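You operate a simulated robot arm through the tools that you are given. There is no shell and no other tool.

Carry out the task below with a simulated robot arm. There is one attempt and no reset: what you move stays moved.

TASK
Put the green bundle of bags from the top of the roller table on the top of the grey fitting table. Take the folded green cloth and put it on the top of the patch table. Put the small yellow tray on the top of the wall shelf away on the top of the patch table. Take the folded purple cloth on the top of the filter cabinet and put it away on the top of the small black table. Any order will do.
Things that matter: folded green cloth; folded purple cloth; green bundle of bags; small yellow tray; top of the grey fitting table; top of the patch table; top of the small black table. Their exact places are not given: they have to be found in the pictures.

Only the result counts: the job must be done as asked and must still hold three seconds after the hand-in. Knocking over, shifting, dropping, spilling or breaking anything else fails it. Flat cloth is picked up by pressing the open fingertips on it (5 to 10 N) and closing them slowly along it; thin cloth reads only 2 to 8 mm in the jaws.

THE ROBOT
A 5-joint arm with a fingered hand on a trunk, on a base that moves. Base frame: it is fixed to the floor where the robot stands at the start and does not move with it; the origin is under the middle of the robot, x ahead of it, y to its left, z up; the surface under the hand at the start is at about z = 800. Readings come in mm, degrees, newtons and seconds.
With the tool pointing down near the work surface it reaches from about 260 to 560 mm from the robot's upright axis, wherever it stands. Its first joint turns from -115.0 to 115.0 degrees. Places, roughly: folded green cloth (11x7x3 cm) [600, -600, 800]; folded purple cloth (11x7x3 cm) [-7200, -1200, 900]; green bundle of bags (20x8x4 cm) [500, 200, 800]; small yellow tray [-11000, 0, 1000]; top of the grey fitting table [-3100, -1000, 800]; top of the patch table [700, 2900, 800]; top of the small black table [-1300, 3500, 700]. The tool tilts only in the upright plane through the base axis and itself; it spins freely about its own axis. Payload 2.9 kg.
Tool frame: the origin (TCP) lies between the finger pads and is the grasp point; the fingertips stand 22 mm ahead of it; z points along the fingers, y is the line along which they close. The gripper opens to 124 mm; its body begins 60 mm behind the TCP. The gripper is a hand of 3 fingers: y runs from the thumb to the fingers, the wrist lies at [0, 0, -218] in the tool frame.
Orientation is that of the tool frame in the base frame, as a unit quaternion [w, x, y, z]. With the fingers straight down and closing along the base's y, the tool's x points along the base's -x, its y along +y and its z along -z.

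THE INTERFACE
- The arm moves only by the tool servo_tool. Its argument "rows" is a list of rows, each a list of 6 numbers: the shift along the base's x, y, z in mm, then the turn, a rotation vector about the base's x, y, z in degrees. In form: [[dx, dy, dz, wx, wy, wz], ...]. A call has 1 to 20 rows; each row is the pose to reach, as a shift and turn from the pose commanded when the call began. Each row takes 0.2 s and may step no farther than 50 mm and 8.6 degrees from the row before; otherwise, the whole call is refused. Where a pose cannot be reached the arm comes as near as it can. A force on the tool above 40 N (or 10 N above the force at the start of the call, whichever is more), or a blocked arm, ends the call early, and 0.2 s more pass. In this call time passes only in rows, and 0.2 s behind the last. It gives the time, the measured TCP pose, the force on the tool (base axes), the opening and the grip force at its end, in the units of the frame above (readings bear some noise), with the torque about the TCP (base axes, N m) and any sound that the robot's microphone picked up.
- Cameras (640 x 400 px; columns grow to the right, rows downward): "scene" is now at [1.1, 118.6, 1609.7]; the picture's right is [-0.40, -0.91, 0.00], its down [-0.80, 0.35, -0.49] and it looks along [0.45, -0.20, -0.87] (base axes); focal length 256 px, centre (320, 200). "wrist" rides on the gripper at [64, -37, -75] in the tool frame; the picture's right is [0.50, 0.87, 0.00], its down [-0.62, 0.36, -0.70] and it looks along [-0.61, 0.35, 0.71] (tool axes); focal length 230 px, centre (320, 200).
- grab_frame(camera): a new picture of that camera. The clock stands still meanwhile.
- lift_body(by): slides the trunk up (or, below 0, down) by that many mm; the arm and the scene camera ride with it, the base frame stays. It gives what a move gives, with no picture.
- drive_base(legs): drives the robot by 1 to 6 legs, each [ahead, left, turn to the left] in mm, mm and degrees, along the robot's own axes; the way and the turn of a leg run together, so that a leg with both is an arc; at most 1500 mm and 180 degrees a leg. The arm and the cameras ride along, it lands a little off, and it stops where it bumps. It gives what a move gives.
- move_fingers(finger1, finger2, thumb_bend): sets how far each is bent, from 0 (flat) to 100 (curled in); at 30 the hand is open as for a grip, at 70 the pads meet at the TCP. One left out holds its place. A second passes; each finger stops where it meets its share of the squeeze, and holds until it gets a number again. It is the only way to open and close the hand. It gives what a move gives, with no picture; readings hold the bend of each and the force on the fingers (four entries, about 0 where the hand has none), thumb and palm.
- turn_head(pan, tilt): turns the head with the scene camera to pan (to the left, within 155 degrees either way) and tilt (down, from -29 to 69), counted from straight ahead of the robot. It gives what a move gives.
- measure_at(camera, pixels): for up to 12 pixels [column, row] of the newest picture of that camera ("zoom" is the newest enlarged one), the place [x, y, z] in the base frame of the surface seen there, good to about 3 mm. The clock stands still meanwhile.
- close_up(camera, box): a new picture of the part [left, top, right, bottom] of that camera's present view, enlarged. The clock stands still meanwhile.
- hand_in(): hands the job in; it is judged then, once.

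Unless the task says otherwise, let go and move clear before handing in.

The tools are called after "Call:" as name(argument=value, ...) on one line, values as JSON. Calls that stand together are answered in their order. servo_tool: Moves the arm, as the interface text tells. Its arguments: {"type":"object","properties":{"rows":{"type":"array","items":{"type":"array","items":{"type":"number"}}}},"required":["rows"]} The other tools are called the same way: lift_body (by) moves the trunk up or down; move_fingers (finger1, finger2, thumb_bend) moves the fingers one by one; drive_base (legs) drives the base; turn_head (pan, tilt) turns the head that bears the scene camera; grab_frame (camera) takes a picture; measure_at (camera, pixels) gives the place of the surface under pixels of a picture; close_up (camera, box) takes an enlarged picture of a part of a camera's view; hand_in () hands the job in.

At the start:

```text
time_s: 0.0
tool_pos: [309.0, -227.9, 1115.1]
tool_rot: [0.0, 0.0, 1.0, 0.0]
contact_force: [-0.4, 0.0, -0.1]
ft_torque: [0.02, 0.03, -0.01]
opening: 124.2
finger_force: 0.0
shape: jaw
bend: [30.0, 30.0, 30.0]
finger forces: [0.0, 0.0, 0.0, 0.0, 0.1, 0.0]
trunk travel left (down, up): [-725.0, 265.0]
robot x, y, heading: [1.0, 2.5, -0.1]
head pan, tilt (commanded): [-23.8, 60.5]
```

scene: 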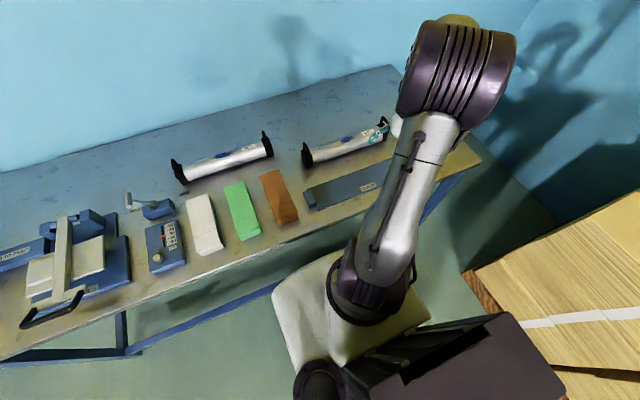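
wrist: 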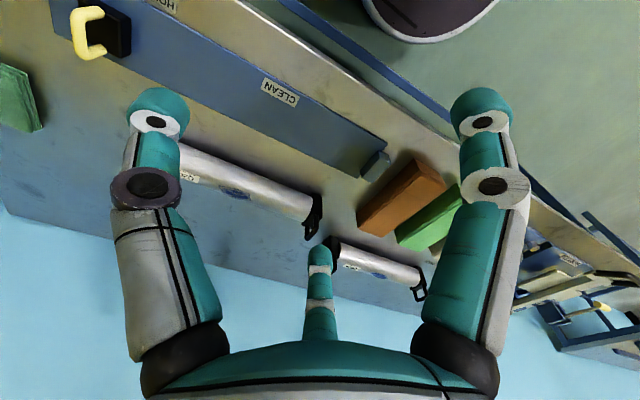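

The scene picture shows a green bundle near (242,210) between a white and an orange one; the wrist picture shows a small green cloth near (15,100). I'll measure these places and look with the head toward the right part of the table.

Call:
grab_frame(camera="scene")

Call:
measure_at(camera="scene", pixels=[[242, 210], [232, 185], [250, 235], [225, 190], [260, 230], [280, 200], [205, 225], [340, 190], [265, 215], [220, 218], [350, 300], [560, 300]])

Call:
grab_frame(camera="wrist")

Call:
measure_at(camera="wrist", pixels=[[15, 100], [20, 75], [60, 140], [400, 200], [430, 215], [220, 80]])

```text
taken
```

scene: 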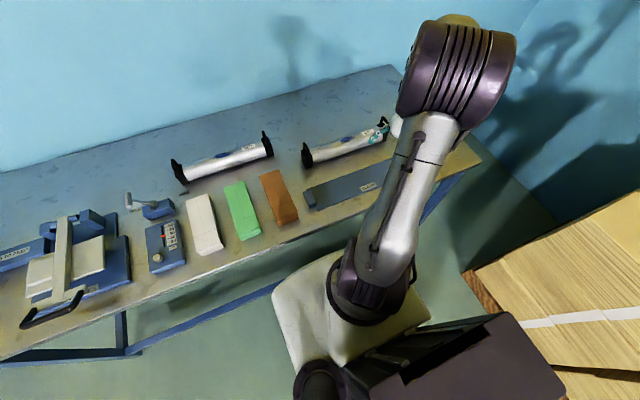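

```text
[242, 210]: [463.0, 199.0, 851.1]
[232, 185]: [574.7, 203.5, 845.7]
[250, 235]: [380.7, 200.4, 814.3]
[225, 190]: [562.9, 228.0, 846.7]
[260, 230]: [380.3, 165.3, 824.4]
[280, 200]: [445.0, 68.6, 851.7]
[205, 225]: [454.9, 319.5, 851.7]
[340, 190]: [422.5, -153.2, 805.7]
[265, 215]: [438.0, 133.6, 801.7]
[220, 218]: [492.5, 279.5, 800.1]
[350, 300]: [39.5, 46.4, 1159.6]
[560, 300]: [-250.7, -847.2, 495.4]
```

```text
taken
```

wrist: 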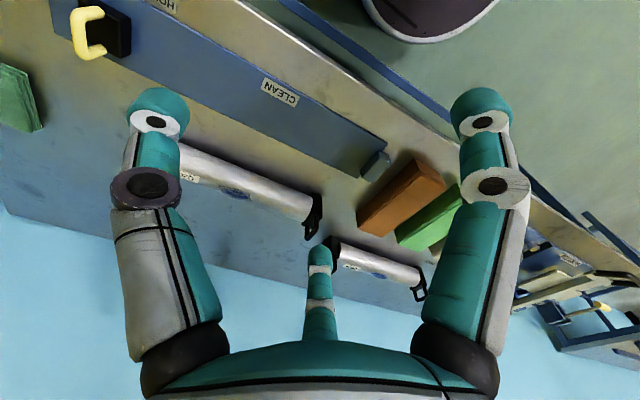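

```text
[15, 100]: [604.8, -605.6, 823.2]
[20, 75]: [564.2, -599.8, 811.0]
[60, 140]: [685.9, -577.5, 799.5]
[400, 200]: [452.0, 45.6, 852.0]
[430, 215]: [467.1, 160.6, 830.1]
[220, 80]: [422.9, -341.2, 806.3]
```

The green bundle lies at about x 380–590, y 165–235, top z≈850, and the green cloth at about [605,-605,823]. Before moving I'll look around the room with the head to learn the map.

Call:
turn_head(pan=60, tilt=20)

Call:
grab_frame(camera="scene")

Call:
turn_head(pan=140, tilt=20)

Call:
grab_frame(camera="scene")

Call:
turn_head(pan=-140, tilt=20)

Call:
grab_frame(camera="scene")

Call:
turn_head(pan=-60, tilt=30)

Call:
grab_frame(camera="scene")

```text
time_s: 1.6
tool_pos: [309.4, -227.5, 1115.0]
tool_rot: [0.0, 0.001, 1.0, 0.0]
contact_force: [0.0, -0.2, -0.3]
ft_torque: [-0.03, 0.01, 0.01]
opening: 124.0
finger_force: 0.1
shape: jaw
bend: [30.0, 30.0, 30.0]
finger forces: [0.1, 0.0, 0.1, 0.0, 0.0, 0.1]
trunk travel left (down, up): [-725.0, 265.0]
robot x, y, heading: [-0.3, 3.0, -0.2]
head pan, tilt (commanded): [60.0, 20.0]
```

```text
taken
```

scene: 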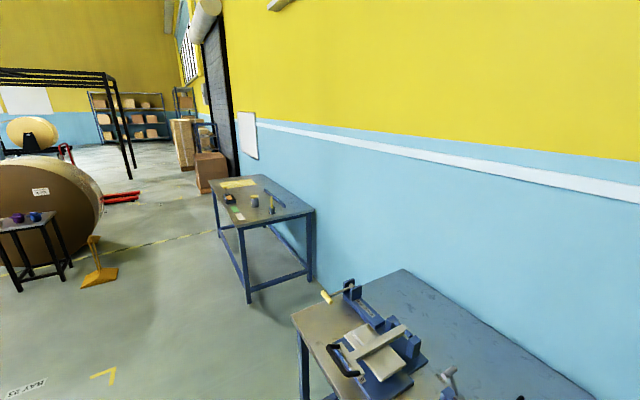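

```text
time_s: 3.1
tool_pos: [309.1, -227.1, 1114.5]
tool_rot: [0.0, 0.0, 1.0, 0.0]
contact_force: [0.2, 0.4, 0.3]
ft_torque: [0.03, 0.03, -0.02]
opening: 124.0
finger_force: 0.1
shape: jaw
bend: [30.0, 30.0, 30.0]
finger forces: [0.0, 0.0, 0.1, 0.1, 0.0, 0.0]
trunk travel left (down, up): [-725.0, 265.0]
robot x, y, heading: [1.5, 3.2, 0.0]
head pan, tilt (commanded): [140.0, 20.0]
```

```text
taken
```

scene: 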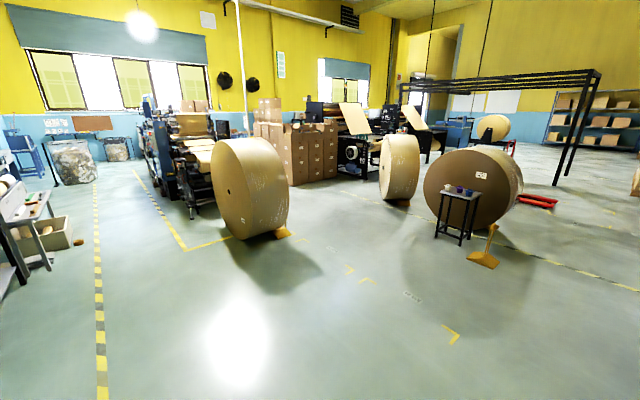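

```text
time_s: 7.0
tool_pos: [309.7, -228.5, 1114.2]
tool_rot: [-0.001, 0.0, 1.0, -0.001]
contact_force: [-0.3, 0.2, 0.2]
ft_torque: [0.0, 0.03, -0.01]
opening: 123.7
finger_force: 0.0
shape: jaw
bend: [30.0, 30.0, 30.0]
finger forces: [0.0, 0.0, 0.0, 0.0, 0.0, 0.0]
trunk travel left (down, up): [-725.0, 265.0]
robot x, y, heading: [0.4, 0.3, -0.0]
head pan, tilt (commanded): [-140.0, 20.0]
```

```text
taken
```

scene: 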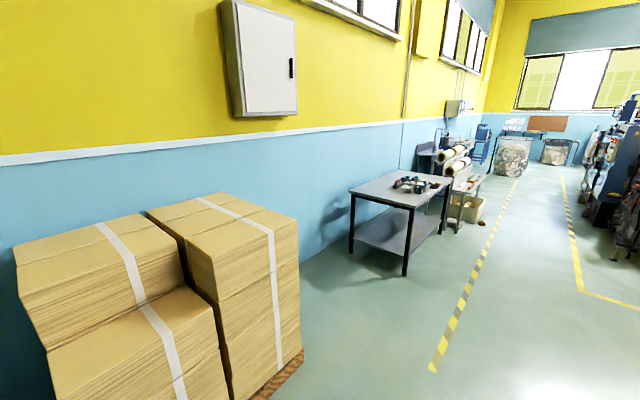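

```text
time_s: 8.5
tool_pos: [308.6, -227.7, 1115.4]
tool_rot: [0.0, 0.0, 1.0, 0.0]
contact_force: [-0.3, -0.2, -0.3]
ft_torque: [0.01, 0.01, 0.02]
opening: 123.9
finger_force: 0.1
shape: jaw
bend: [30.0, 30.0, 30.0]
finger forces: [0.1, 0.0, 0.0, 0.1, 0.0, 0.1]
trunk travel left (down, up): [-725.0, 265.0]
robot x, y, heading: [2.3, 0.6, 0.1]
head pan, tilt (commanded): [-60.0, 30.0]
```

```text
taken
```

scene: 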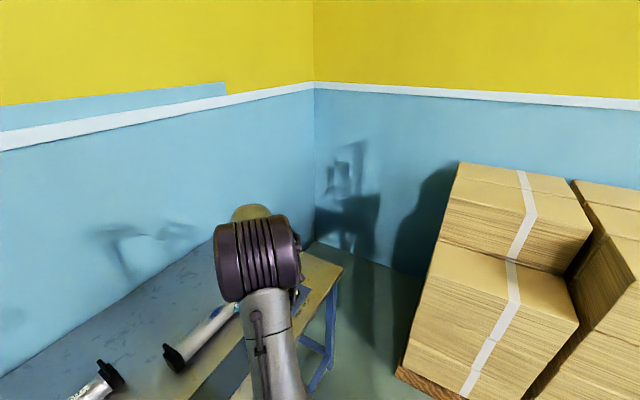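

The views show the patch table straight to the left (px ~(260,200) at pan 60), the small black table by the big roll, and the grey fitting table at right-behind. I'll measure key points in each view.

Call:
turn_head(pan=-140, tilt=20)

Call:
grab_frame(camera="scene")

Call:
measure_at(camera="scene", pixels=[[350, 191], [410, 205], [450, 178], [390, 171], [405, 183], [404, 270], [290, 360], [433, 370], [498, 220], [460, 225], [520, 180], [580, 290]])

Call:
close_up(camera="scene", box=[340, 100, 640, 290])

Call:
turn_head(pan=140, tilt=20)

Call:
grab_frame(camera="scene")

Call:
measure_at(camera="scene", pixels=[[250, 235], [280, 200], [400, 190], [437, 235], [460, 242], [459, 191], [500, 150], [485, 265], [300, 180], [180, 250], [150, 240], [100, 320]])

Call:
close_up(camera="scene", box=[0, 60, 320, 260])

Call:
close_up(camera="scene", box=[320, 60, 640, 260])

Call:
turn_head(pan=60, tilt=20)

Call:
grab_frame(camera="scene")

Call:
measure_at(camera="scene", pixels=[[212, 180], [240, 227], [314, 211], [264, 176], [249, 302], [237, 213], [255, 200], [75, 265], [210, 180], [102, 275], [300, 330], [30, 222]])

Call:
close_up(camera="scene", box=[190, 160, 340, 250])

Call:
close_up(camera="scene", box=[0, 150, 200, 300])

```text
time_s: 10.0
tool_pos: [309.0, -228.3, 1115.9]
tool_rot: [0.0, 0.0, 1.0, 0.0]
contact_force: [-0.3, 0.1, -0.6]
ft_torque: [0.01, 0.06, 0.01]
opening: 123.8
finger_force: 0.0
shape: jaw
bend: [30.0, 30.0, 30.0]
finger forces: [0.0, 0.0, 0.0, 0.0, 0.0, 0.0]
trunk travel left (down, up): [-725.0, 265.0]
robot x, y, heading: [-3.8, -0.9, 0.0]
head pan, tilt (commanded): [-140.0, 20.0]
```

```text
taken
```

scene: 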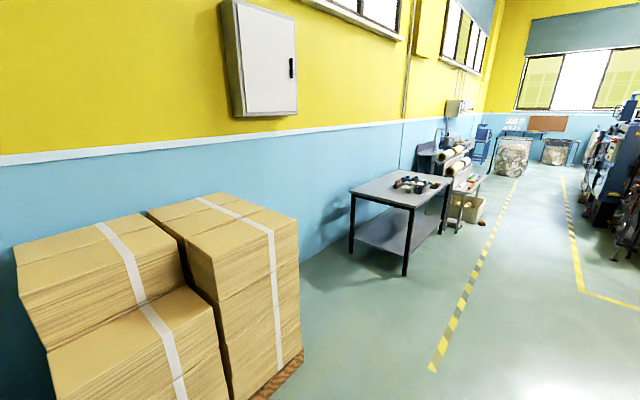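

```text
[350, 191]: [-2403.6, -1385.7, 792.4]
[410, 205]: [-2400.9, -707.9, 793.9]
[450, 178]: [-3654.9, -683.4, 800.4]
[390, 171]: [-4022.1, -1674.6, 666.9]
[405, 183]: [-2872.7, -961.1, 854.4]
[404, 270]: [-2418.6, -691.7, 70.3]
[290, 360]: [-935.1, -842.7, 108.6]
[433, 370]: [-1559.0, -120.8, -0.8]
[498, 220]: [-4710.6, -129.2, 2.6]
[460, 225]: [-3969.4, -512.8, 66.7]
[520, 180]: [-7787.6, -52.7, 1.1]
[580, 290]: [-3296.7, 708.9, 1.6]
```

```text
2.11 times, centred on (490, 195) of scene
```

zoom: 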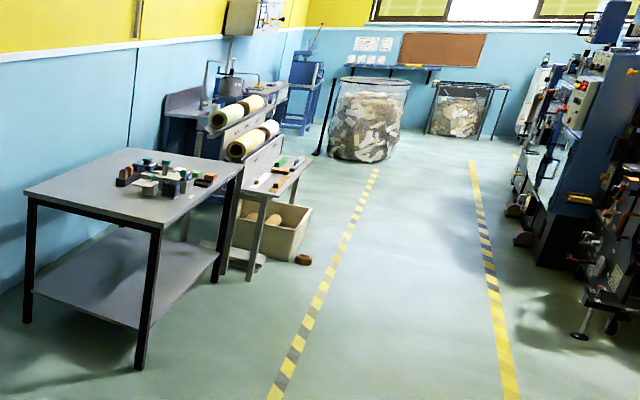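

```text
time_s: 13.9
tool_pos: [310.7, -228.1, 1115.5]
tool_rot: [0.0, -0.001, 1.0, 0.0]
contact_force: [0.6, 0.5, -0.5]
ft_torque: [-0.04, 0.02, 0.01]
opening: 123.8
finger_force: 0.0
shape: jaw
bend: [30.0, 30.0, 30.0]
finger forces: [0.0, 0.0, 0.1, 0.1, 0.0, 0.0]
trunk travel left (down, up): [-725.0, 265.0]
robot x, y, heading: [2.0, -0.5, 0.0]
head pan, tilt (commanded): [140.0, 20.0]
```

```text
taken
```

scene: 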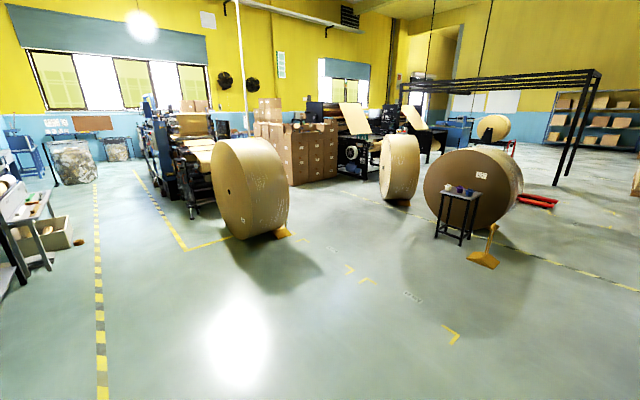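

```text
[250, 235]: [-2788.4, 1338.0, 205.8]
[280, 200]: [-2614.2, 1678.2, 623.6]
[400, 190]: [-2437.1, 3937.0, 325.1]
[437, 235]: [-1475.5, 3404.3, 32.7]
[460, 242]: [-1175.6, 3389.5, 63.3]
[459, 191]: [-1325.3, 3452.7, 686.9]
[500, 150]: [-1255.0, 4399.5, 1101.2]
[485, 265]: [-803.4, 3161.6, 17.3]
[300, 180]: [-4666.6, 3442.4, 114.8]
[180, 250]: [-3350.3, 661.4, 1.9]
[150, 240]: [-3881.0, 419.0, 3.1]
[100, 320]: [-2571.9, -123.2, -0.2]
```

```text
2.00 times, centred on (160, 160) of scene
```

zoom: 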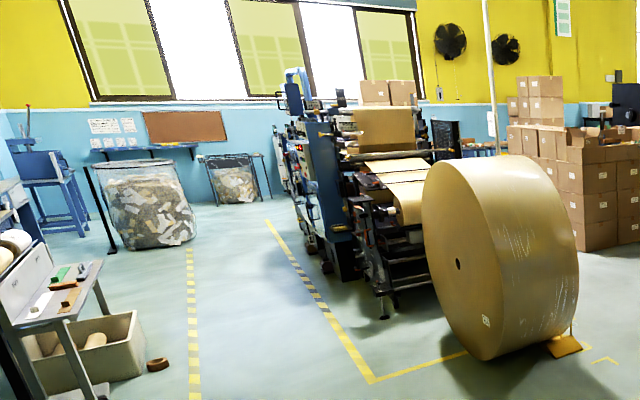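

```text
2.00 times, centred on (480, 160) of scene
```

zoom: 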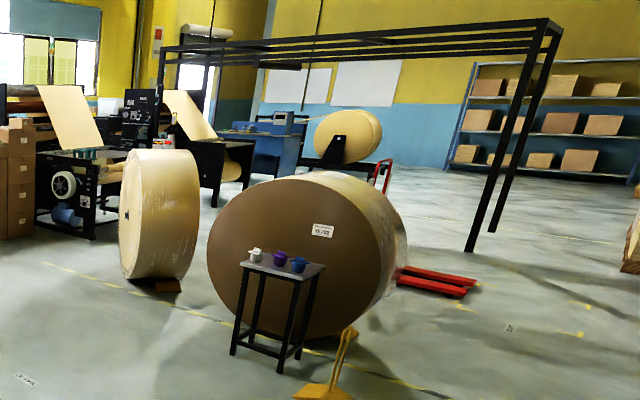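

```text
time_s: 15.4
tool_pos: [309.1, -228.5, 1115.3]
tool_rot: [0.0, 0.0, 1.0, 0.0]
contact_force: [0.8, -0.5, 0.1]
ft_torque: [-0.04, 0.0, -0.03]
opening: 123.7
finger_force: 0.2
shape: jaw
bend: [30.0, 30.0, 30.0]
finger forces: [0.0, 0.0, 0.0, 0.1, 0.0, 0.1]
trunk travel left (down, up): [-725.0, 265.0]
robot x, y, heading: [-0.0, 6.5, -0.2]
head pan, tilt (commanded): [60.0, 20.0]
```

```text
taken
```

scene: 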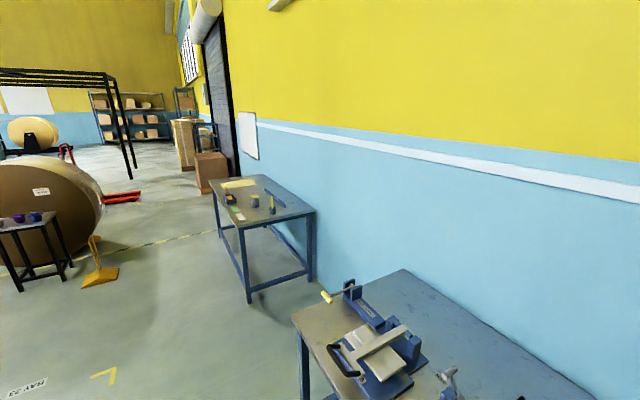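

```text
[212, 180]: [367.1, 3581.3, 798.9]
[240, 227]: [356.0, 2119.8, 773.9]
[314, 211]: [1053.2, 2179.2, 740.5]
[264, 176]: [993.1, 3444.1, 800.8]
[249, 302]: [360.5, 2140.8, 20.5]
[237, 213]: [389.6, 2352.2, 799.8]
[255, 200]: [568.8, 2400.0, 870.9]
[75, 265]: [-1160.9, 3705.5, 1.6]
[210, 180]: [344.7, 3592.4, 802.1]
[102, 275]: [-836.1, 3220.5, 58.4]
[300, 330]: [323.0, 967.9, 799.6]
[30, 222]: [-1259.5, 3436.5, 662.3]
```

```text
4.27 times, centred on (265, 205) of scene
```

zoom: 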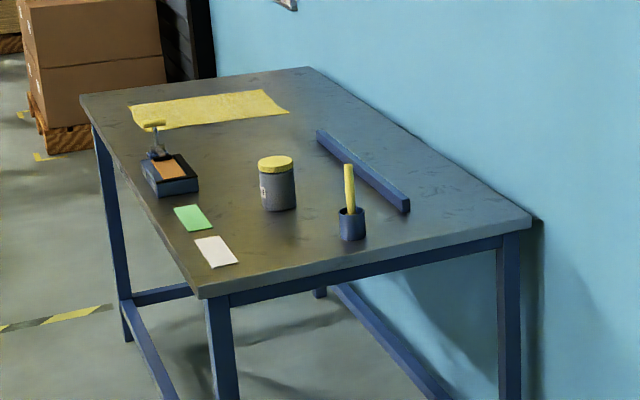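

```text
2.67 times, centred on (100, 225) of scene
```

zoom: 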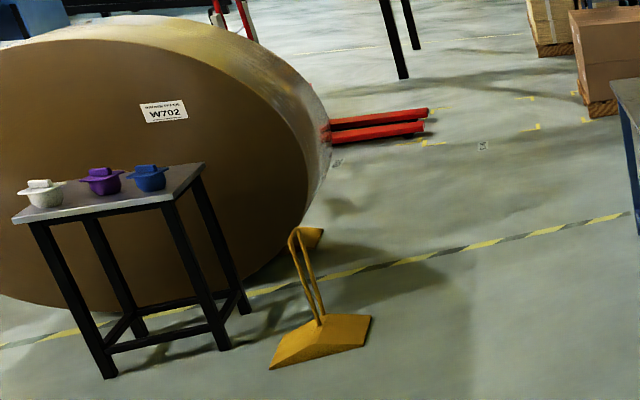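

The map is clear: patch table at x 350–1050, y 2120–3590, grey fitting table at x −2400…−3650, y −700…−1390, small black table near (−1300,3450). Now I'll look closely at the green bundle to plan the grasp.

Call:
turn_head(pan=20, tilt=60)

Call:
grab_frame(camera="scene")

Call:
close_up(camera="scene", box=[200, 100, 440, 250])

```text
time_s: 16.5
tool_pos: [308.6, -227.4, 1113.9]
tool_rot: [0.0, 0.0, 1.0, 0.0]
contact_force: [-0.3, -0.1, 0.0]
ft_torque: [0.02, -0.02, -0.02]
opening: 123.6
finger_force: 0.1
shape: jaw
bend: [30.0, 30.0, 30.0]
finger forces: [0.1, 0.1, 0.1, 0.1, 0.0, 0.0]
trunk travel left (down, up): [-725.0, 265.0]
robot x, y, heading: [-0.1, 3.0, -0.2]
head pan, tilt (commanded): [20.0, 60.0]
```

```text
taken
```

scene: 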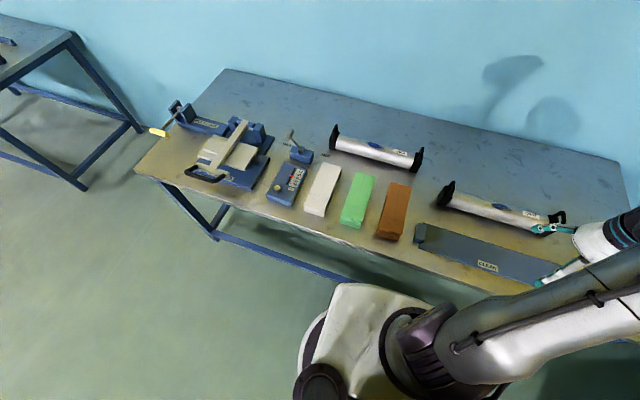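

```text
2.67 times, centred on (320, 175) of scene
```

zoom: 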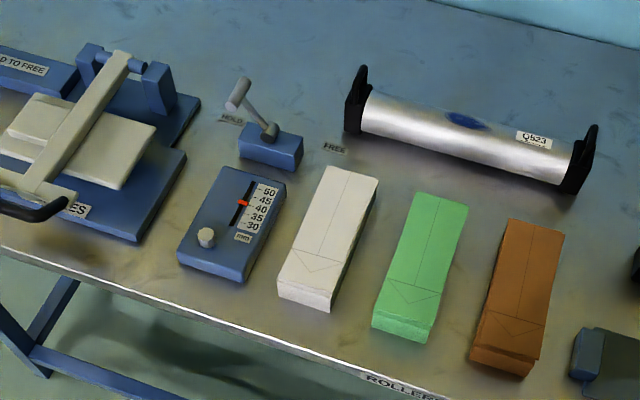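

Call:
measure_at(camera="zoom", pixels=[[418, 193], [467, 207], [373, 320], [428, 334], [425, 265], [376, 180], [335, 300], [508, 220], [476, 345], [465, 290], [385, 240], [575, 182]])

Call:
measure_at(camera="scene", pixels=[[320, 200], [375, 180], [360, 205], [345, 215], [400, 240], [300, 240], [135, 172], [430, 265], [330, 300], [310, 380], [440, 205], [423, 152]])

```text
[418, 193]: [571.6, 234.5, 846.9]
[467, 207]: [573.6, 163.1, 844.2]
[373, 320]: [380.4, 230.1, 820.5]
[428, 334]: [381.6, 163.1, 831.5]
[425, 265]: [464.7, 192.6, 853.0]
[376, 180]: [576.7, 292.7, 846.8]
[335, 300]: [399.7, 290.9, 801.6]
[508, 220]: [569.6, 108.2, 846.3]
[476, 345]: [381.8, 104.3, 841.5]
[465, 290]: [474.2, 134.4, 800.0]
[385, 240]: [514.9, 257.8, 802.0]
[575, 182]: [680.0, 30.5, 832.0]
```

```text
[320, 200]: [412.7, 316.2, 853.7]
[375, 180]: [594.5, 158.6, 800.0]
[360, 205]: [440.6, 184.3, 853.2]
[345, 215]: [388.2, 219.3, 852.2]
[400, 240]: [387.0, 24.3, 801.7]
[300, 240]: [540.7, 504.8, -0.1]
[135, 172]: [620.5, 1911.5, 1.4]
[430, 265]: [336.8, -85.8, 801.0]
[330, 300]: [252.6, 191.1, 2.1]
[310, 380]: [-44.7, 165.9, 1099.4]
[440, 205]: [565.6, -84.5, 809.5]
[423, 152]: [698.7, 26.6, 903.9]
```

The green bundle spans x≈380–575, y≈162–236 with ~55 mm gaps to its neighbours at y≈108 and y≈292. I'll narrow the hand slightly and move over its centre (478,199) at height.

Call:
move_fingers(finger1=36, finger2=36, thumb_bend=36)

Call:
servo_tool(rows=[[17, 43, 0, 0, 0, 0], [34, 86, 0, 0, 0, 0], [51, 129, 0, 0, 0, 0], [68, 172, 0, 0, 0, 0], [85, 215, 0, 0, 0, 0], [102, 258, 0, 0, 0, 0], [119, 301, 0, 0, 0, 0], [136, 344, 0, 0, 0, 0], [153, 387, 0, 0, 0, 0], [169, 427, 0, 0, 0, 0], [169, 427, -45, 0, 0, 0], [169, 427, -90, 0, 0, 0], [169, 427, -135, 0, 0, 0]])

Call:
grab_frame(camera="wrist")

Call:
grab_frame(camera="scene")

```text
time_s: 17.5
tool_pos: [309.0, -228.0, 1115.2]
tool_rot: [0.001, 0.0, 1.0, 0.0]
contact_force: [0.4, 0.2, -0.3]
ft_torque: [0.01, 0.02, 0.01]
opening: 88.5
finger_force: 0.1
shape: fingers
bend: [36.0, 36.0, 36.0]
finger forces: [0.1, 0.0, 0.1, 0.0, 0.0, 0.0]
trunk travel left (down, up): [-725.0, 265.0]
robot x, y, heading: [-0.9, -0.8, 0.0]
head pan, tilt (commanded): [20.0, 60.0]
```

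```text
time_s: 20.3
tool_pos: [477.9, 200.0, 978.3]
tool_rot: [-0.001, 0.0, 1.0, 0.0]
contact_force: [0.2, 0.1, -0.4]
ft_torque: [0.01, 0.02, 0.01]
opening: 88.6
finger_force: 0.1
shape: fingers
bend: [36.0, 36.0, 36.0]
finger forces: [0.0, 0.1, 0.0, 0.1, 0.0, 0.1]
trunk travel left (down, up): [-725.0, 265.0]
robot x, y, heading: [-0.0, -0.9, 0.0]
head pan, tilt (commanded): [20.0, 60.0]
```

```text
taken
```

wrist: 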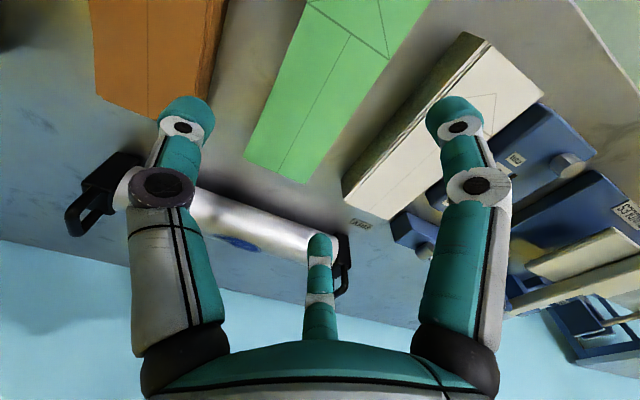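

```text
taken
```

scene: 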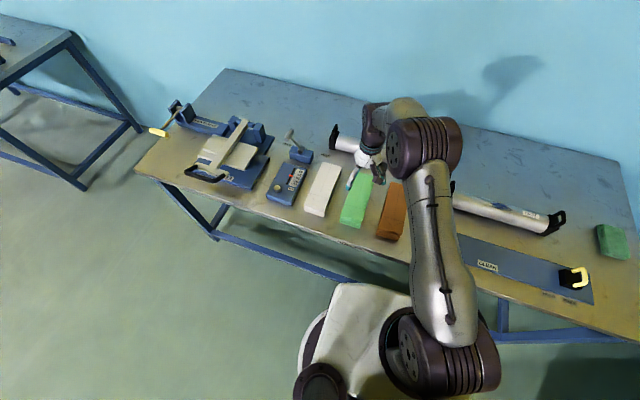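

The wrist view shows the green bundle between the left (thumb) and right finger; opening reads 88.6, so I'll open a bit to 33 and go down part way.

Call:
move_fingers(finger1=33, finger2=33, thumb_bend=33)

Call:
servo_tool(rows=[[0, 0, -40, 0, 0, 0], [0, 0, -80, 0, 0, 0]])

Call:
grab_frame(camera="wrist")

Call:
close_up(camera="scene", box=[260, 80, 500, 250])

```text
time_s: 21.3
tool_pos: [477.1, 198.4, 980.5]
tool_rot: [0.0, 0.0, 1.0, -0.001]
contact_force: [-0.8, -0.5, -0.3]
ft_torque: [0.03, -0.01, 0.0]
opening: 95.8
finger_force: 0.0
shape: fingers
bend: [33.0, 33.0, 33.0]
finger forces: [0.0, 0.1, 0.1, 0.0, 0.0, 0.0]
trunk travel left (down, up): [-725.0, 265.0]
robot x, y, heading: [0.8, -1.4, 0.1]
head pan, tilt (commanded): [20.0, 60.0]
```

```text
time_s: 21.9
tool_pos: [479.3, 199.1, 898.0]
tool_rot: [0.0, 0.0, 1.0, 0.0]
contact_force: [-0.3, 0.2, -0.3]
ft_torque: [-0.02, 0.02, 0.01]
opening: 95.8
finger_force: 0.1
shape: fingers
bend: [33.0, 33.0, 33.0]
finger forces: [0.1, 0.0, 0.0, 0.0, 0.0, 0.1]
trunk travel left (down, up): [-725.0, 265.0]
robot x, y, heading: [4.2, -0.4, -0.1]
head pan, tilt (commanded): [20.0, 60.0]
```

```text
taken
```

wrist: 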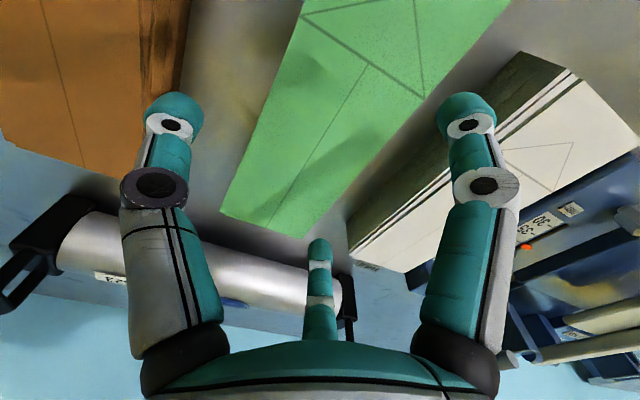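

```text
2.35 times, centred on (380, 165) of scene
```

zoom: 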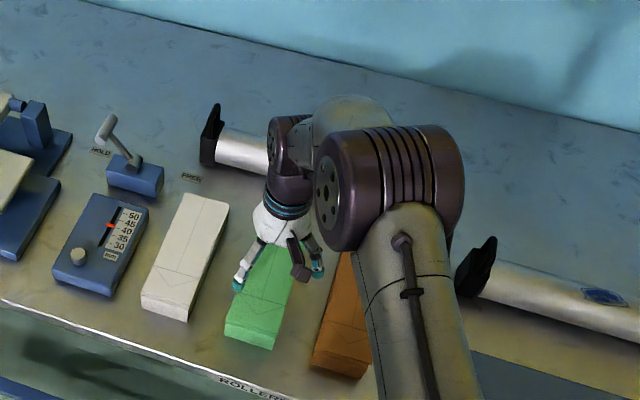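

In the wrist view the tips sit at (175,110), (465,112) and (320,245), which works out to three fingers spread radially: thumb at y≈−70, fingers at (±60, +35) in the tool frame. So the gap's middle is off the TCP; I'll open a bit and shift about +19 mm in y, then check.

Call:
move_fingers(finger1=28, finger2=28, thumb_bend=28)

Call:
servo_tool(rows=[[0, 10, 0, 0, 0, 0], [0, 19, 0, 0, 0, 0]])

Call:
grab_frame(camera="wrist")

Call:
measure_at(camera="wrist", pixels=[[170, 105], [178, 125], [470, 105], [465, 125], [320, 245], [318, 260], [160, 190], [480, 190]])

```text
time_s: 22.9
tool_pos: [476.8, 198.1, 898.4]
tool_rot: [0.0, 0.0, 1.0, 0.001]
contact_force: [0.4, 0.1, -0.1]
ft_torque: [-0.02, -0.01, -0.02]
opening: 107.0
finger_force: 0.0
shape: fingers
bend: [28.0, 28.0, 28.0]
finger forces: [0.0, 0.0, 0.0, 0.1, 0.0, 0.1]
trunk travel left (down, up): [-725.0, 265.0]
robot x, y, heading: [1.0, 2.6, 0.0]
head pan, tilt (commanded): [20.0, 60.0]
```

```text
time_s: 23.5
tool_pos: [478.4, 219.9, 898.4]
tool_rot: [0.0, 0.0, 1.0, 0.001]
contact_force: [0.2, 0.1, -0.2]
ft_torque: [0.05, 0.01, 0.0]
opening: 107.1
finger_force: 0.0
shape: fingers
bend: [28.0, 28.0, 28.0]
finger forces: [0.0, 0.0, 0.0, 0.1, 0.0, 0.1]
trunk travel left (down, up): [-725.0, 265.0]
robot x, y, heading: [-1.3, 0.1, 0.1]
head pan, tilt (commanded): [20.0, 60.0]
```

```text
taken
```

wrist: 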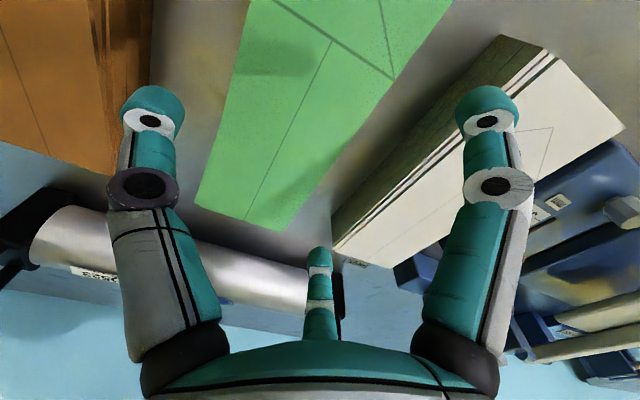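

```text
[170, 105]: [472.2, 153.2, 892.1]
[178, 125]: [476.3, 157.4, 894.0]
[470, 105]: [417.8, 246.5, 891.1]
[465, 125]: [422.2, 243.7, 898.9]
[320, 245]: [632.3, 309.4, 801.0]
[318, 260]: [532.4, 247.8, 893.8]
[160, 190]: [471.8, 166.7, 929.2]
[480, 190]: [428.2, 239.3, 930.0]
```

Measured tips: thumb inner face y≈155, fingers' inner faces y≈245, so the bundle (162–236) fits with ~8 mm each side. I'll open slightly more and go down to TCP z≈828.

Call:
move_fingers(finger1=25, finger2=25, thumb_bend=25)

Call:
servo_tool(rows=[[0, 0, -20, 0, 0, 0], [0, 0, -35, 0, 0, 0], [0, 0, -48, 0, 0, 0], [0, 0, -60, 0, 0, 0], [0, 0, -70, 0, 0, 0]])

Call:
grab_frame(camera="wrist")

Call:
close_up(camera="scene", box=[260, 80, 500, 250])

```text
time_s: 24.5
tool_pos: [477.6, 217.6, 899.5]
tool_rot: [0.0, 0.0, 1.0, 0.0]
contact_force: [-0.2, -0.2, -0.4]
ft_torque: [-0.01, 0.03, -0.01]
opening: 112.4
finger_force: 0.1
shape: fingers
bend: [25.0, 25.0, 25.0]
finger forces: [0.0, 0.0, 0.0, 0.0, 0.0, 0.0]
trunk travel left (down, up): [-725.0, 265.0]
robot x, y, heading: [1.4, -3.7, -0.3]
head pan, tilt (commanded): [20.0, 60.0]
```

```text
time_s: 25.7
tool_pos: [478.2, 218.8, 829.9]
tool_rot: [0.0, 0.001, 1.0, -0.001]
contact_force: [0.0, -0.2, -0.6]
ft_torque: [-0.03, 0.0, 0.0]
opening: 111.8
finger_force: 0.2
shape: fingers
bend: [25.0, 25.0, 25.0]
finger forces: [0.1, 0.0, 0.0, 0.1, 0.0, 0.1]
trunk travel left (down, up): [-725.0, 265.0]
robot x, y, heading: [3.3, -3.7, -0.1]
head pan, tilt (commanded): [20.0, 60.0]
```

```text
taken
```

wrist: 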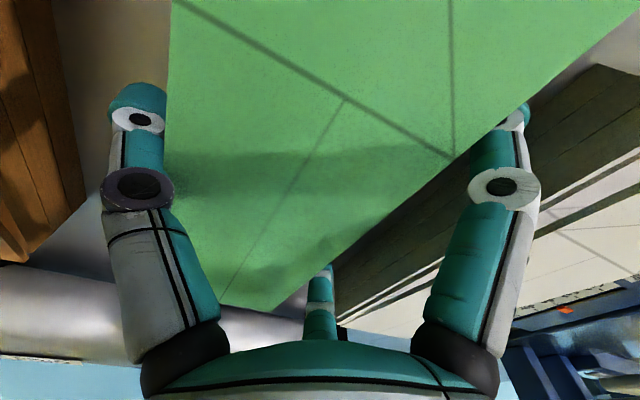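

```text
2.35 times, centred on (380, 165) of scene
```

zoom: 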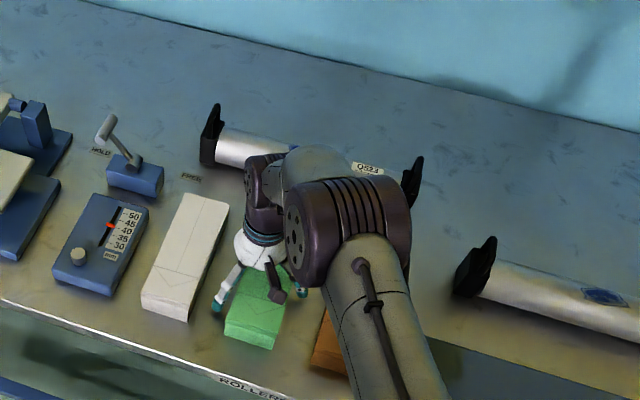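

The wrist view shows the bundle between thumb (left edge ~165) and the two fingers with no contact force. I'll close the hand.

Call:
move_fingers(finger1=40, finger2=40, thumb_bend=40)

Call:
move_fingers(finger1=70, finger2=70, thumb_bend=70)

Call:
grab_frame(camera="wrist")

```text
time_s: 26.7
tool_pos: [478.7, 218.3, 829.5]
tool_rot: [-0.001, 0.001, 1.0, -0.001]
contact_force: [0.4, -1.8, 4.4]
ft_torque: [-0.1, 0.02, 0.0]
opening: 87.9
finger_force: 7.9
shape: fingers
bend: [37.0, 37.0, 37.0]
finger forces: [3.8, 3.2, 0.0, 0.0, 8.5, 0.0]
trunk travel left (down, up): [-725.0, 265.0]
robot x, y, heading: [0.8, 0.7, 0.0]
head pan, tilt (commanded): [20.0, 60.0]
```

```text
time_s: 27.7
tool_pos: [478.2, 218.3, 829.8]
tool_rot: [0.0, 0.001, 1.0, 0.0]
contact_force: [0.7, 0.2, 0.5]
ft_torque: [0.11, 0.01, 0.01]
opening: 82.8
finger_force: 33.6
shape: fingers
bend: [36.0, 37.0, 56.0]
finger forces: [17.2, 16.7, 0.1, 0.0, 33.8, 0.0]
trunk travel left (down, up): [-725.0, 265.0]
robot x, y, heading: [-0.8, 0.1, 0.1]
head pan, tilt (commanded): [20.0, 60.0]
```

```text
taken
```

wrist: 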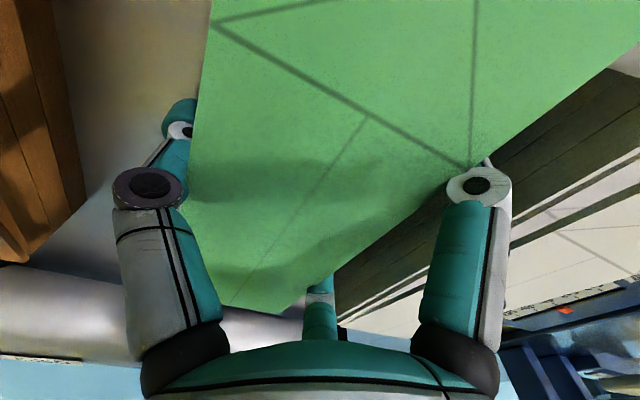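

Grip force reads 33 N with all three digits in contact. I'll lift gently and check.

Call:
servo_tool(rows=[[0, 0, 5, 0, 0, 0], [0, 0, 12, 0, 0, 0], [0, 0, 22, 0, 0, 0], [0, 0, 35, 0, 0, 0], [0, 0, 50, 0, 0, 0], [0, 0, 70, 0, 0, 0], [0, 0, 90, 0, 0, 0]])

Call:
grab_frame(camera="wrist")

Call:
close_up(camera="scene", box=[260, 80, 500, 250])

```text
time_s: 29.3
tool_pos: [478.7, 218.0, 920.3]
tool_rot: [0.001, -0.001, 1.0, 0.001]
contact_force: [0.0, -0.3, -2.4]
ft_torque: [0.05, 0.03, -0.01]
opening: 82.8
finger_force: 34.0
shape: fingers
bend: [36.0, 37.0, 56.0]
finger forces: [16.8, 16.9, 0.0, 0.1, 33.9, 0.0]
trunk travel left (down, up): [-725.0, 265.0]
robot x, y, heading: [2.3, -0.3, -0.2]
head pan, tilt (commanded): [20.0, 60.0]
```

```text
taken
```

wrist: 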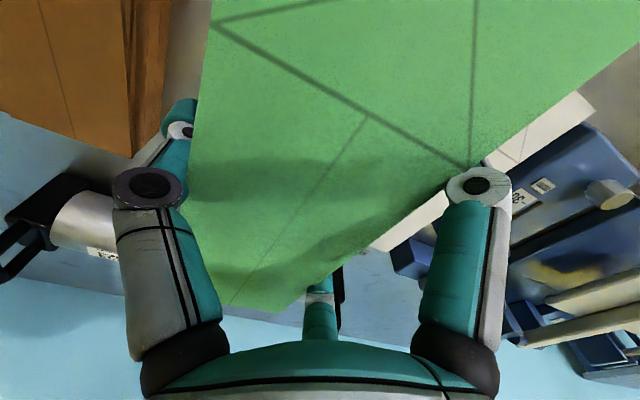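

```text
2.35 times, centred on (380, 165) of scene
```

zoom: 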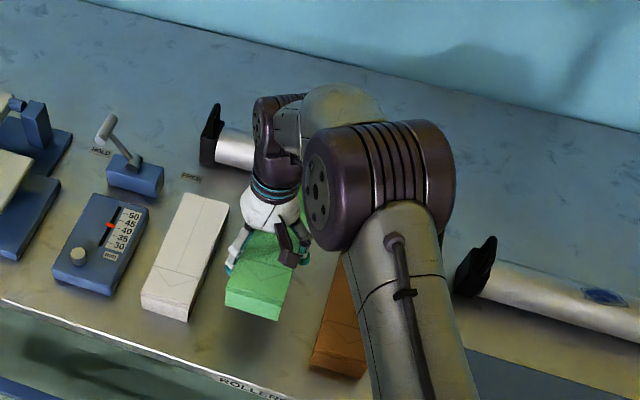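

The bundle is held (about 2 N weight, held level). I'll raise it further, then drive straight back along clear floor towards the fitting table.

Call:
servo_tool(rows=[[-20, -20, 40, 0, 0, 0], [-45, -45, 70, 0, 0, 0], [-70, -70, 100, 0, 0, 0], [-95, -95, 130, 0, 0, 0]])

Call:
drive_base(legs=[[-600, 0, 0], [-1000, 0, 0], [-1000, 0, 0]])

Call:
turn_head(pan=-95, tilt=45)

Call:
grab_frame(camera="scene")

Call:
grab_frame(camera="wrist")

```text
time_s: 30.3
tool_pos: [381.3, 122.1, 1050.7]
tool_rot: [0.001, 0.0, 1.0, 0.0]
contact_force: [-0.5, 0.3, -2.0]
ft_torque: [0.08, 0.0, 0.0]
opening: 82.4
finger_force: 33.8
shape: fingers
bend: [36.0, 37.0, 56.0]
finger forces: [16.8, 16.9, 0.0, 0.1, 33.9, 0.0]
trunk travel left (down, up): [-725.0, 265.0]
robot x, y, heading: [3.4, -1.1, -0.0]
head pan, tilt (commanded): [20.0, 60.0]
```

```text
time_s: 43.3
tool_pos: [-2223.8, 120.5, 1049.2]
tool_rot: [0.0, -0.002, 1.0, 0.0]
contact_force: [-0.4, 0.6, -3.2]
ft_torque: [0.01, -0.01, 0.0]
opening: 82.4
finger_force: 33.2
shape: fingers
bend: [36.0, 37.0, 56.0]
finger forces: [16.7, 16.9, 0.0, 0.0, 33.8, 0.0]
trunk travel left (down, up): [-725.0, 265.0]
robot x, y, heading: [-2605.7, -7.0, -0.0]
head pan, tilt (commanded): [20.0, 60.0]
```

```text
time_s: 45.2
tool_pos: [-2225.4, 120.6, 1049.8]
tool_rot: [0.0, -0.003, 1.0, 0.0]
contact_force: [0.0, -0.3, -2.4]
ft_torque: [0.04, 0.02, -0.03]
opening: 82.9
finger_force: 33.9
shape: fingers
bend: [36.0, 37.0, 56.0]
finger forces: [16.8, 16.9, 0.0, 0.0, 33.8, 0.0]
trunk travel left (down, up): [-725.0, 265.0]
robot x, y, heading: [-2608.4, -5.2, 0.2]
head pan, tilt (commanded): [-95.0, 45.0]
```

```text
taken
```

scene: 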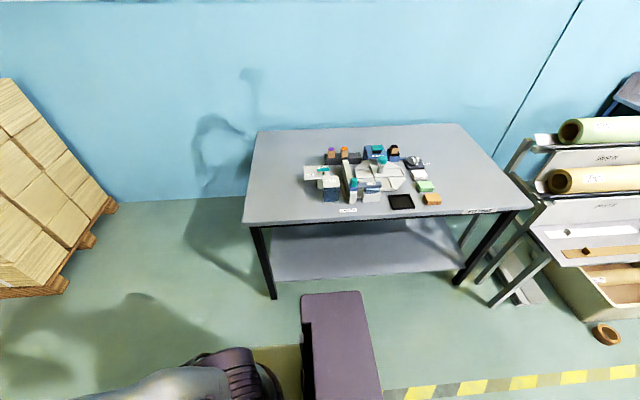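

```text
taken
```

wrist: 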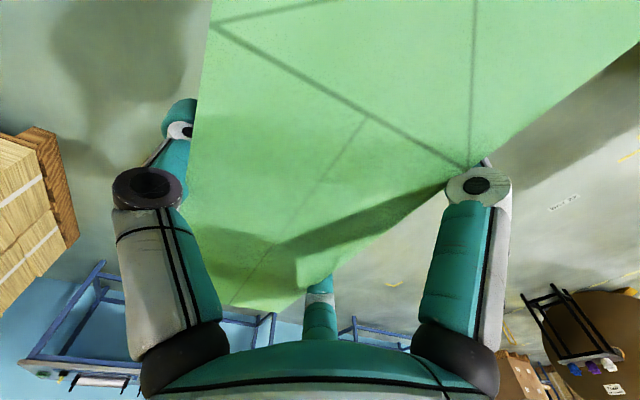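

The fitting table's left part (px ~(280,180)) is free. I'll measure the corners and the free area.

Call:
measure_at(camera="scene", pixels=[[246, 220], [255, 133], [530, 205], [458, 125], [280, 200], [275, 170], [306, 178], [325, 195], [348, 211], [300, 200], [340, 330], [273, 297]])

Call:
close_up(camera="scene", box=[230, 110, 550, 310])

```text
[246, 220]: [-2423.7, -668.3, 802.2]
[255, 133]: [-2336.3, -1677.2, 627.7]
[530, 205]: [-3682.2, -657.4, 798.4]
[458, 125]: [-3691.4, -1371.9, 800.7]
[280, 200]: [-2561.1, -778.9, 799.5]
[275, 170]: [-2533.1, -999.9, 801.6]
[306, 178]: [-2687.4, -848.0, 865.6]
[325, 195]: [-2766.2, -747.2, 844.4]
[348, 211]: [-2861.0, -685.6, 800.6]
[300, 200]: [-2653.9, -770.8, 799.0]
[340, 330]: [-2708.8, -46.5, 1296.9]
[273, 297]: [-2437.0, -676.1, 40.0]
```

```text
2.00 times, centred on (390, 210) of scene
```

zoom: 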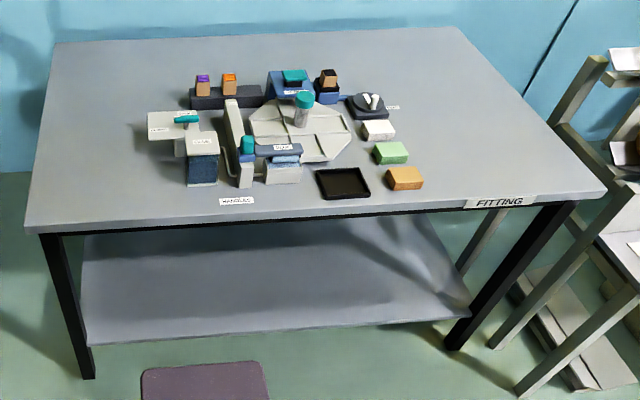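

The free strip is x −2430…−2620, y −690…−1380 on the table's left. I'll turn the robot to face the table (−90°) and drive up to about (−2520, −300).

Call:
drive_base(legs=[[0, 0, -90], [295, 85, 0]])

Call:
turn_head(pan=0, tilt=55)

Call:
grab_frame(camera="scene")

```text
time_s: 51.2
tool_pos: [-2414.7, -689.2, 1049.5]
tool_rot: [0.001, 0.716, 0.699, 0.001]
contact_force: [0.3, -0.4, -3.7]
ft_torque: [0.01, -0.05, -0.01]
opening: 82.2
finger_force: 33.6
shape: fingers
bend: [36.0, 37.0, 56.0]
finger forces: [16.9, 16.9, 0.0, 0.0, 33.9, 0.0]
trunk travel left (down, up): [-725.0, 265.0]
robot x, y, heading: [-2528.0, -303.8, -91.6]
head pan, tilt (commanded): [-95.0, 45.0]
```

```text
time_s: 52.9
tool_pos: [-2413.8, -687.1, 1049.4]
tool_rot: [0.0, 0.716, 0.698, 0.0]
contact_force: [0.3, 0.4, -2.0]
ft_torque: [-0.02, -0.02, -0.02]
opening: 82.4
finger_force: 33.7
shape: fingers
bend: [36.0, 37.0, 56.0]
finger forces: [16.9, 16.9, 0.0, 0.0, 33.8, 0.1]
trunk travel left (down, up): [-725.0, 265.0]
robot x, y, heading: [-2528.0, -302.5, -91.3]
head pan, tilt (commanded): [0.0, 55.0]
```

```text
taken
```

scene: 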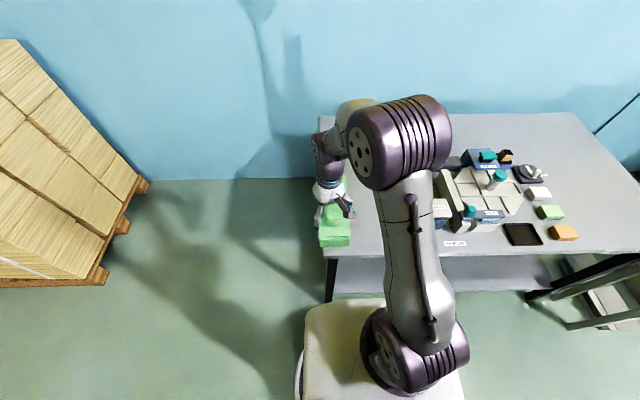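

The robot stands at (−2528,−303), heading −91°. I'll move the bundle to centre (−2520,−815) above the free strip and lower it most of the way.

Call:
servo_tool(rows=[[-22, -32, 0, 0, 0, 0], [-44, -64, 0, 0, 0, 0], [-66, -96, 0, 0, 0, 0], [-87, -127, 0, 0, 0, 0], [-87, -127, -45, 0, 0, 0], [-87, -127, -90, 0, 0, 0], [-87, -127, -135, 0, 0, 0], [-87, -127, -170, 0, 0, 0]])

Call:
grab_frame(camera="wrist")

Call:
grab_frame(camera="scene")

```text
time_s: 54.7
tool_pos: [-2500.1, -815.8, 877.8]
tool_rot: [0.0, 0.715, 0.699, 0.001]
contact_force: [-0.1, -0.1, -2.7]
ft_torque: [0.01, -0.06, -0.01]
opening: 82.1
finger_force: 33.6
shape: fingers
bend: [36.0, 37.0, 56.0]
finger forces: [16.7, 16.6, 0.0, 0.1, 33.5, 0.1]
trunk travel left (down, up): [-725.0, 265.0]
robot x, y, heading: [-2527.6, -303.0, -91.5]
head pan, tilt (commanded): [0.0, 55.0]
```

```text
taken
```

wrist: 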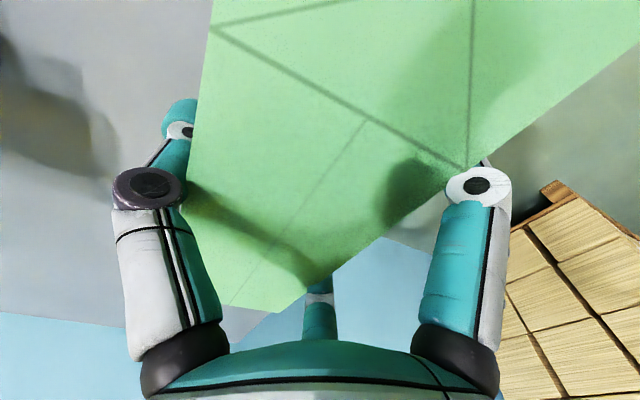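

```text
taken
```

scene: 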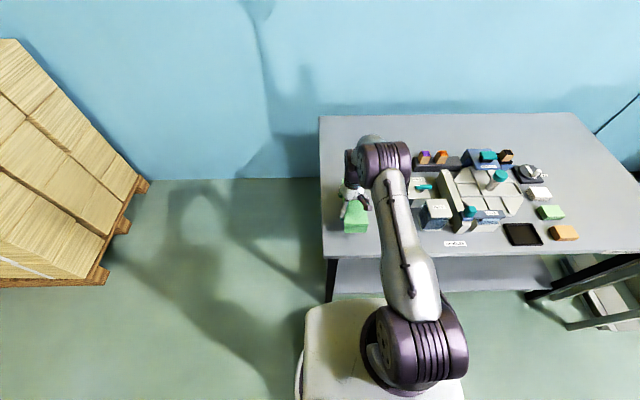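

The bundle is over the free strip (px (355,215), table left edge at 322). I'll lower gently until it touches.

Call:
servo_tool(rows=[[0, 0, -15, 0, 0, 0], [0, 0, -28, 0, 0, 0], [0, 0, -38, 0, 0, 0], [0, 0, -42, 0, 0, 0], [0, 0, -45, 0, 0, 0]])

```text
time_s: 55.9
tool_pos: [-2501.6, -814.7, 833.5]
tool_rot: [0.0, 0.716, 0.698, 0.0]
contact_force: [0.4, 0.2, -2.2]
ft_torque: [-0.04, -0.07, 0.02]
opening: 82.2
finger_force: 32.9
shape: fingers
bend: [36.0, 37.0, 56.0]
finger forces: [16.7, 16.7, 0.0, 0.1, 33.5, 0.0]
trunk travel left (down, up): [-725.0, 265.0]
robot x, y, heading: [-2528.7, -301.8, -91.2]
head pan, tilt (commanded): [0.0, 55.0]
```

Call:
servo_tool(rows=[[0, 0, -2, 0, 0, 0], [0, 0, -4, 0, 0, 0]])

```text
time_s: 56.5
tool_pos: [-2500.2, -814.8, 830.4]
tool_rot: [0.001, 0.716, 0.698, 0.0]
contact_force: [0.4, 0.2, -2.6]
ft_torque: [0.02, -0.03, -0.01]
opening: 82.3
finger_force: 33.3
shape: fingers
bend: [36.0, 37.0, 56.0]
finger forces: [16.7, 16.7, 0.1, 0.1, 33.5, 0.0]
trunk travel left (down, up): [-725.0, 265.0]
robot x, y, heading: [-2530.8, -297.3, -91.2]
head pan, tilt (commanded): [0.0, 55.0]
```

Call:
servo_tool(rows=[[0, 0, -1.5, 0, 0, 0], [0, 0, -3, 0, 0, 0]])

```text
time_s: 57.1
tool_pos: [-2501.7, -814.8, 828.6]
tool_rot: [0.002, 0.716, 0.698, -0.002]
contact_force: [-0.3, -1.2, 13.8]
ft_torque: [0.13, -0.36, 0.0]
opening: 82.1
finger_force: 33.7
shape: fingers
bend: [36.0, 37.0, 56.0]
finger forces: [16.6, 16.8, 0.0, 0.0, 33.8, 0.1]
trunk travel left (down, up): [-725.0, 265.0]
robot x, y, heading: [-2526.8, -303.9, -91.5]
head pan, tilt (commanded): [0.0, 55.0]
```

The bundle rests on the table (contact 14 N up). I'll ease off and open the fingers.

Call:
servo_tool(rows=[[0, 0, 1, 0, 0, 0]])

Call:
move_fingers(finger1=32, finger2=32, thumb_bend=32)

Call:
move_fingers(finger1=22, finger2=22, thumb_bend=22)

Call:
grab_frame(camera="wrist")

```text
time_s: 57.5
tool_pos: [-2501.6, -814.4, 828.9]
tool_rot: [0.001, 0.715, 0.699, 0.0]
contact_force: [-0.5, -3.6, 9.9]
ft_torque: [0.03, -0.26, -0.07]
opening: 82.2
finger_force: 33.0
shape: fingers
bend: [36.0, 37.0, 56.0]
finger forces: [17.3, 15.9, 0.0, 0.0, 33.8, 0.1]
trunk travel left (down, up): [-725.0, 265.0]
robot x, y, heading: [-2528.6, -301.2, -91.4]
head pan, tilt (commanded): [0.0, 55.0]
```

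```text
time_s: 58.5
tool_pos: [-2501.3, -815.3, 828.5]
tool_rot: [0.0, 0.716, 0.698, 0.0]
contact_force: [0.3, 0.1, -0.2]
ft_torque: [-0.02, -0.01, 0.01]
opening: 98.5
finger_force: 0.4
shape: fingers
bend: [32.0, 32.0, 32.0]
finger forces: [0.4, 0.2, 0.0, 0.0, 0.0, 0.1]
trunk travel left (down, up): [-725.0, 265.0]
robot x, y, heading: [-2530.1, -301.7, -91.4]
head pan, tilt (commanded): [0.0, 55.0]
```

```text
time_s: 59.5
tool_pos: [-2501.3, -814.5, 828.9]
tool_rot: [0.0, 0.716, 0.699, 0.0]
contact_force: [0.0, 0.9, 0.5]
ft_torque: [-0.05, -0.02, 0.0]
opening: 117.2
finger_force: 0.1
shape: fingers
bend: [22.0, 22.0, 22.0]
finger forces: [0.0, 0.0, 0.1, 0.1, 0.1, 0.0]
trunk travel left (down, up): [-725.0, 265.0]
robot x, y, heading: [-2525.9, -302.7, -91.5]
head pan, tilt (commanded): [0.0, 55.0]
```

```text
taken
```

wrist: 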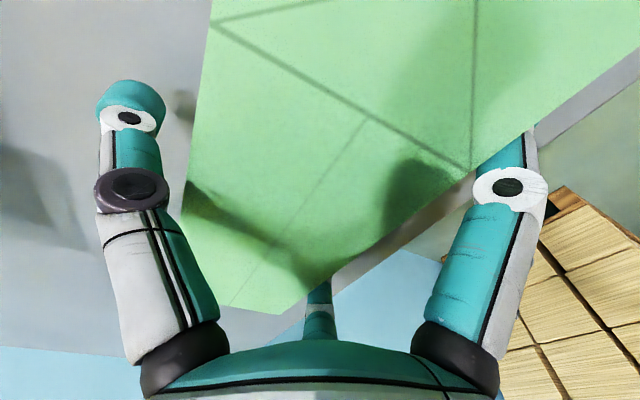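

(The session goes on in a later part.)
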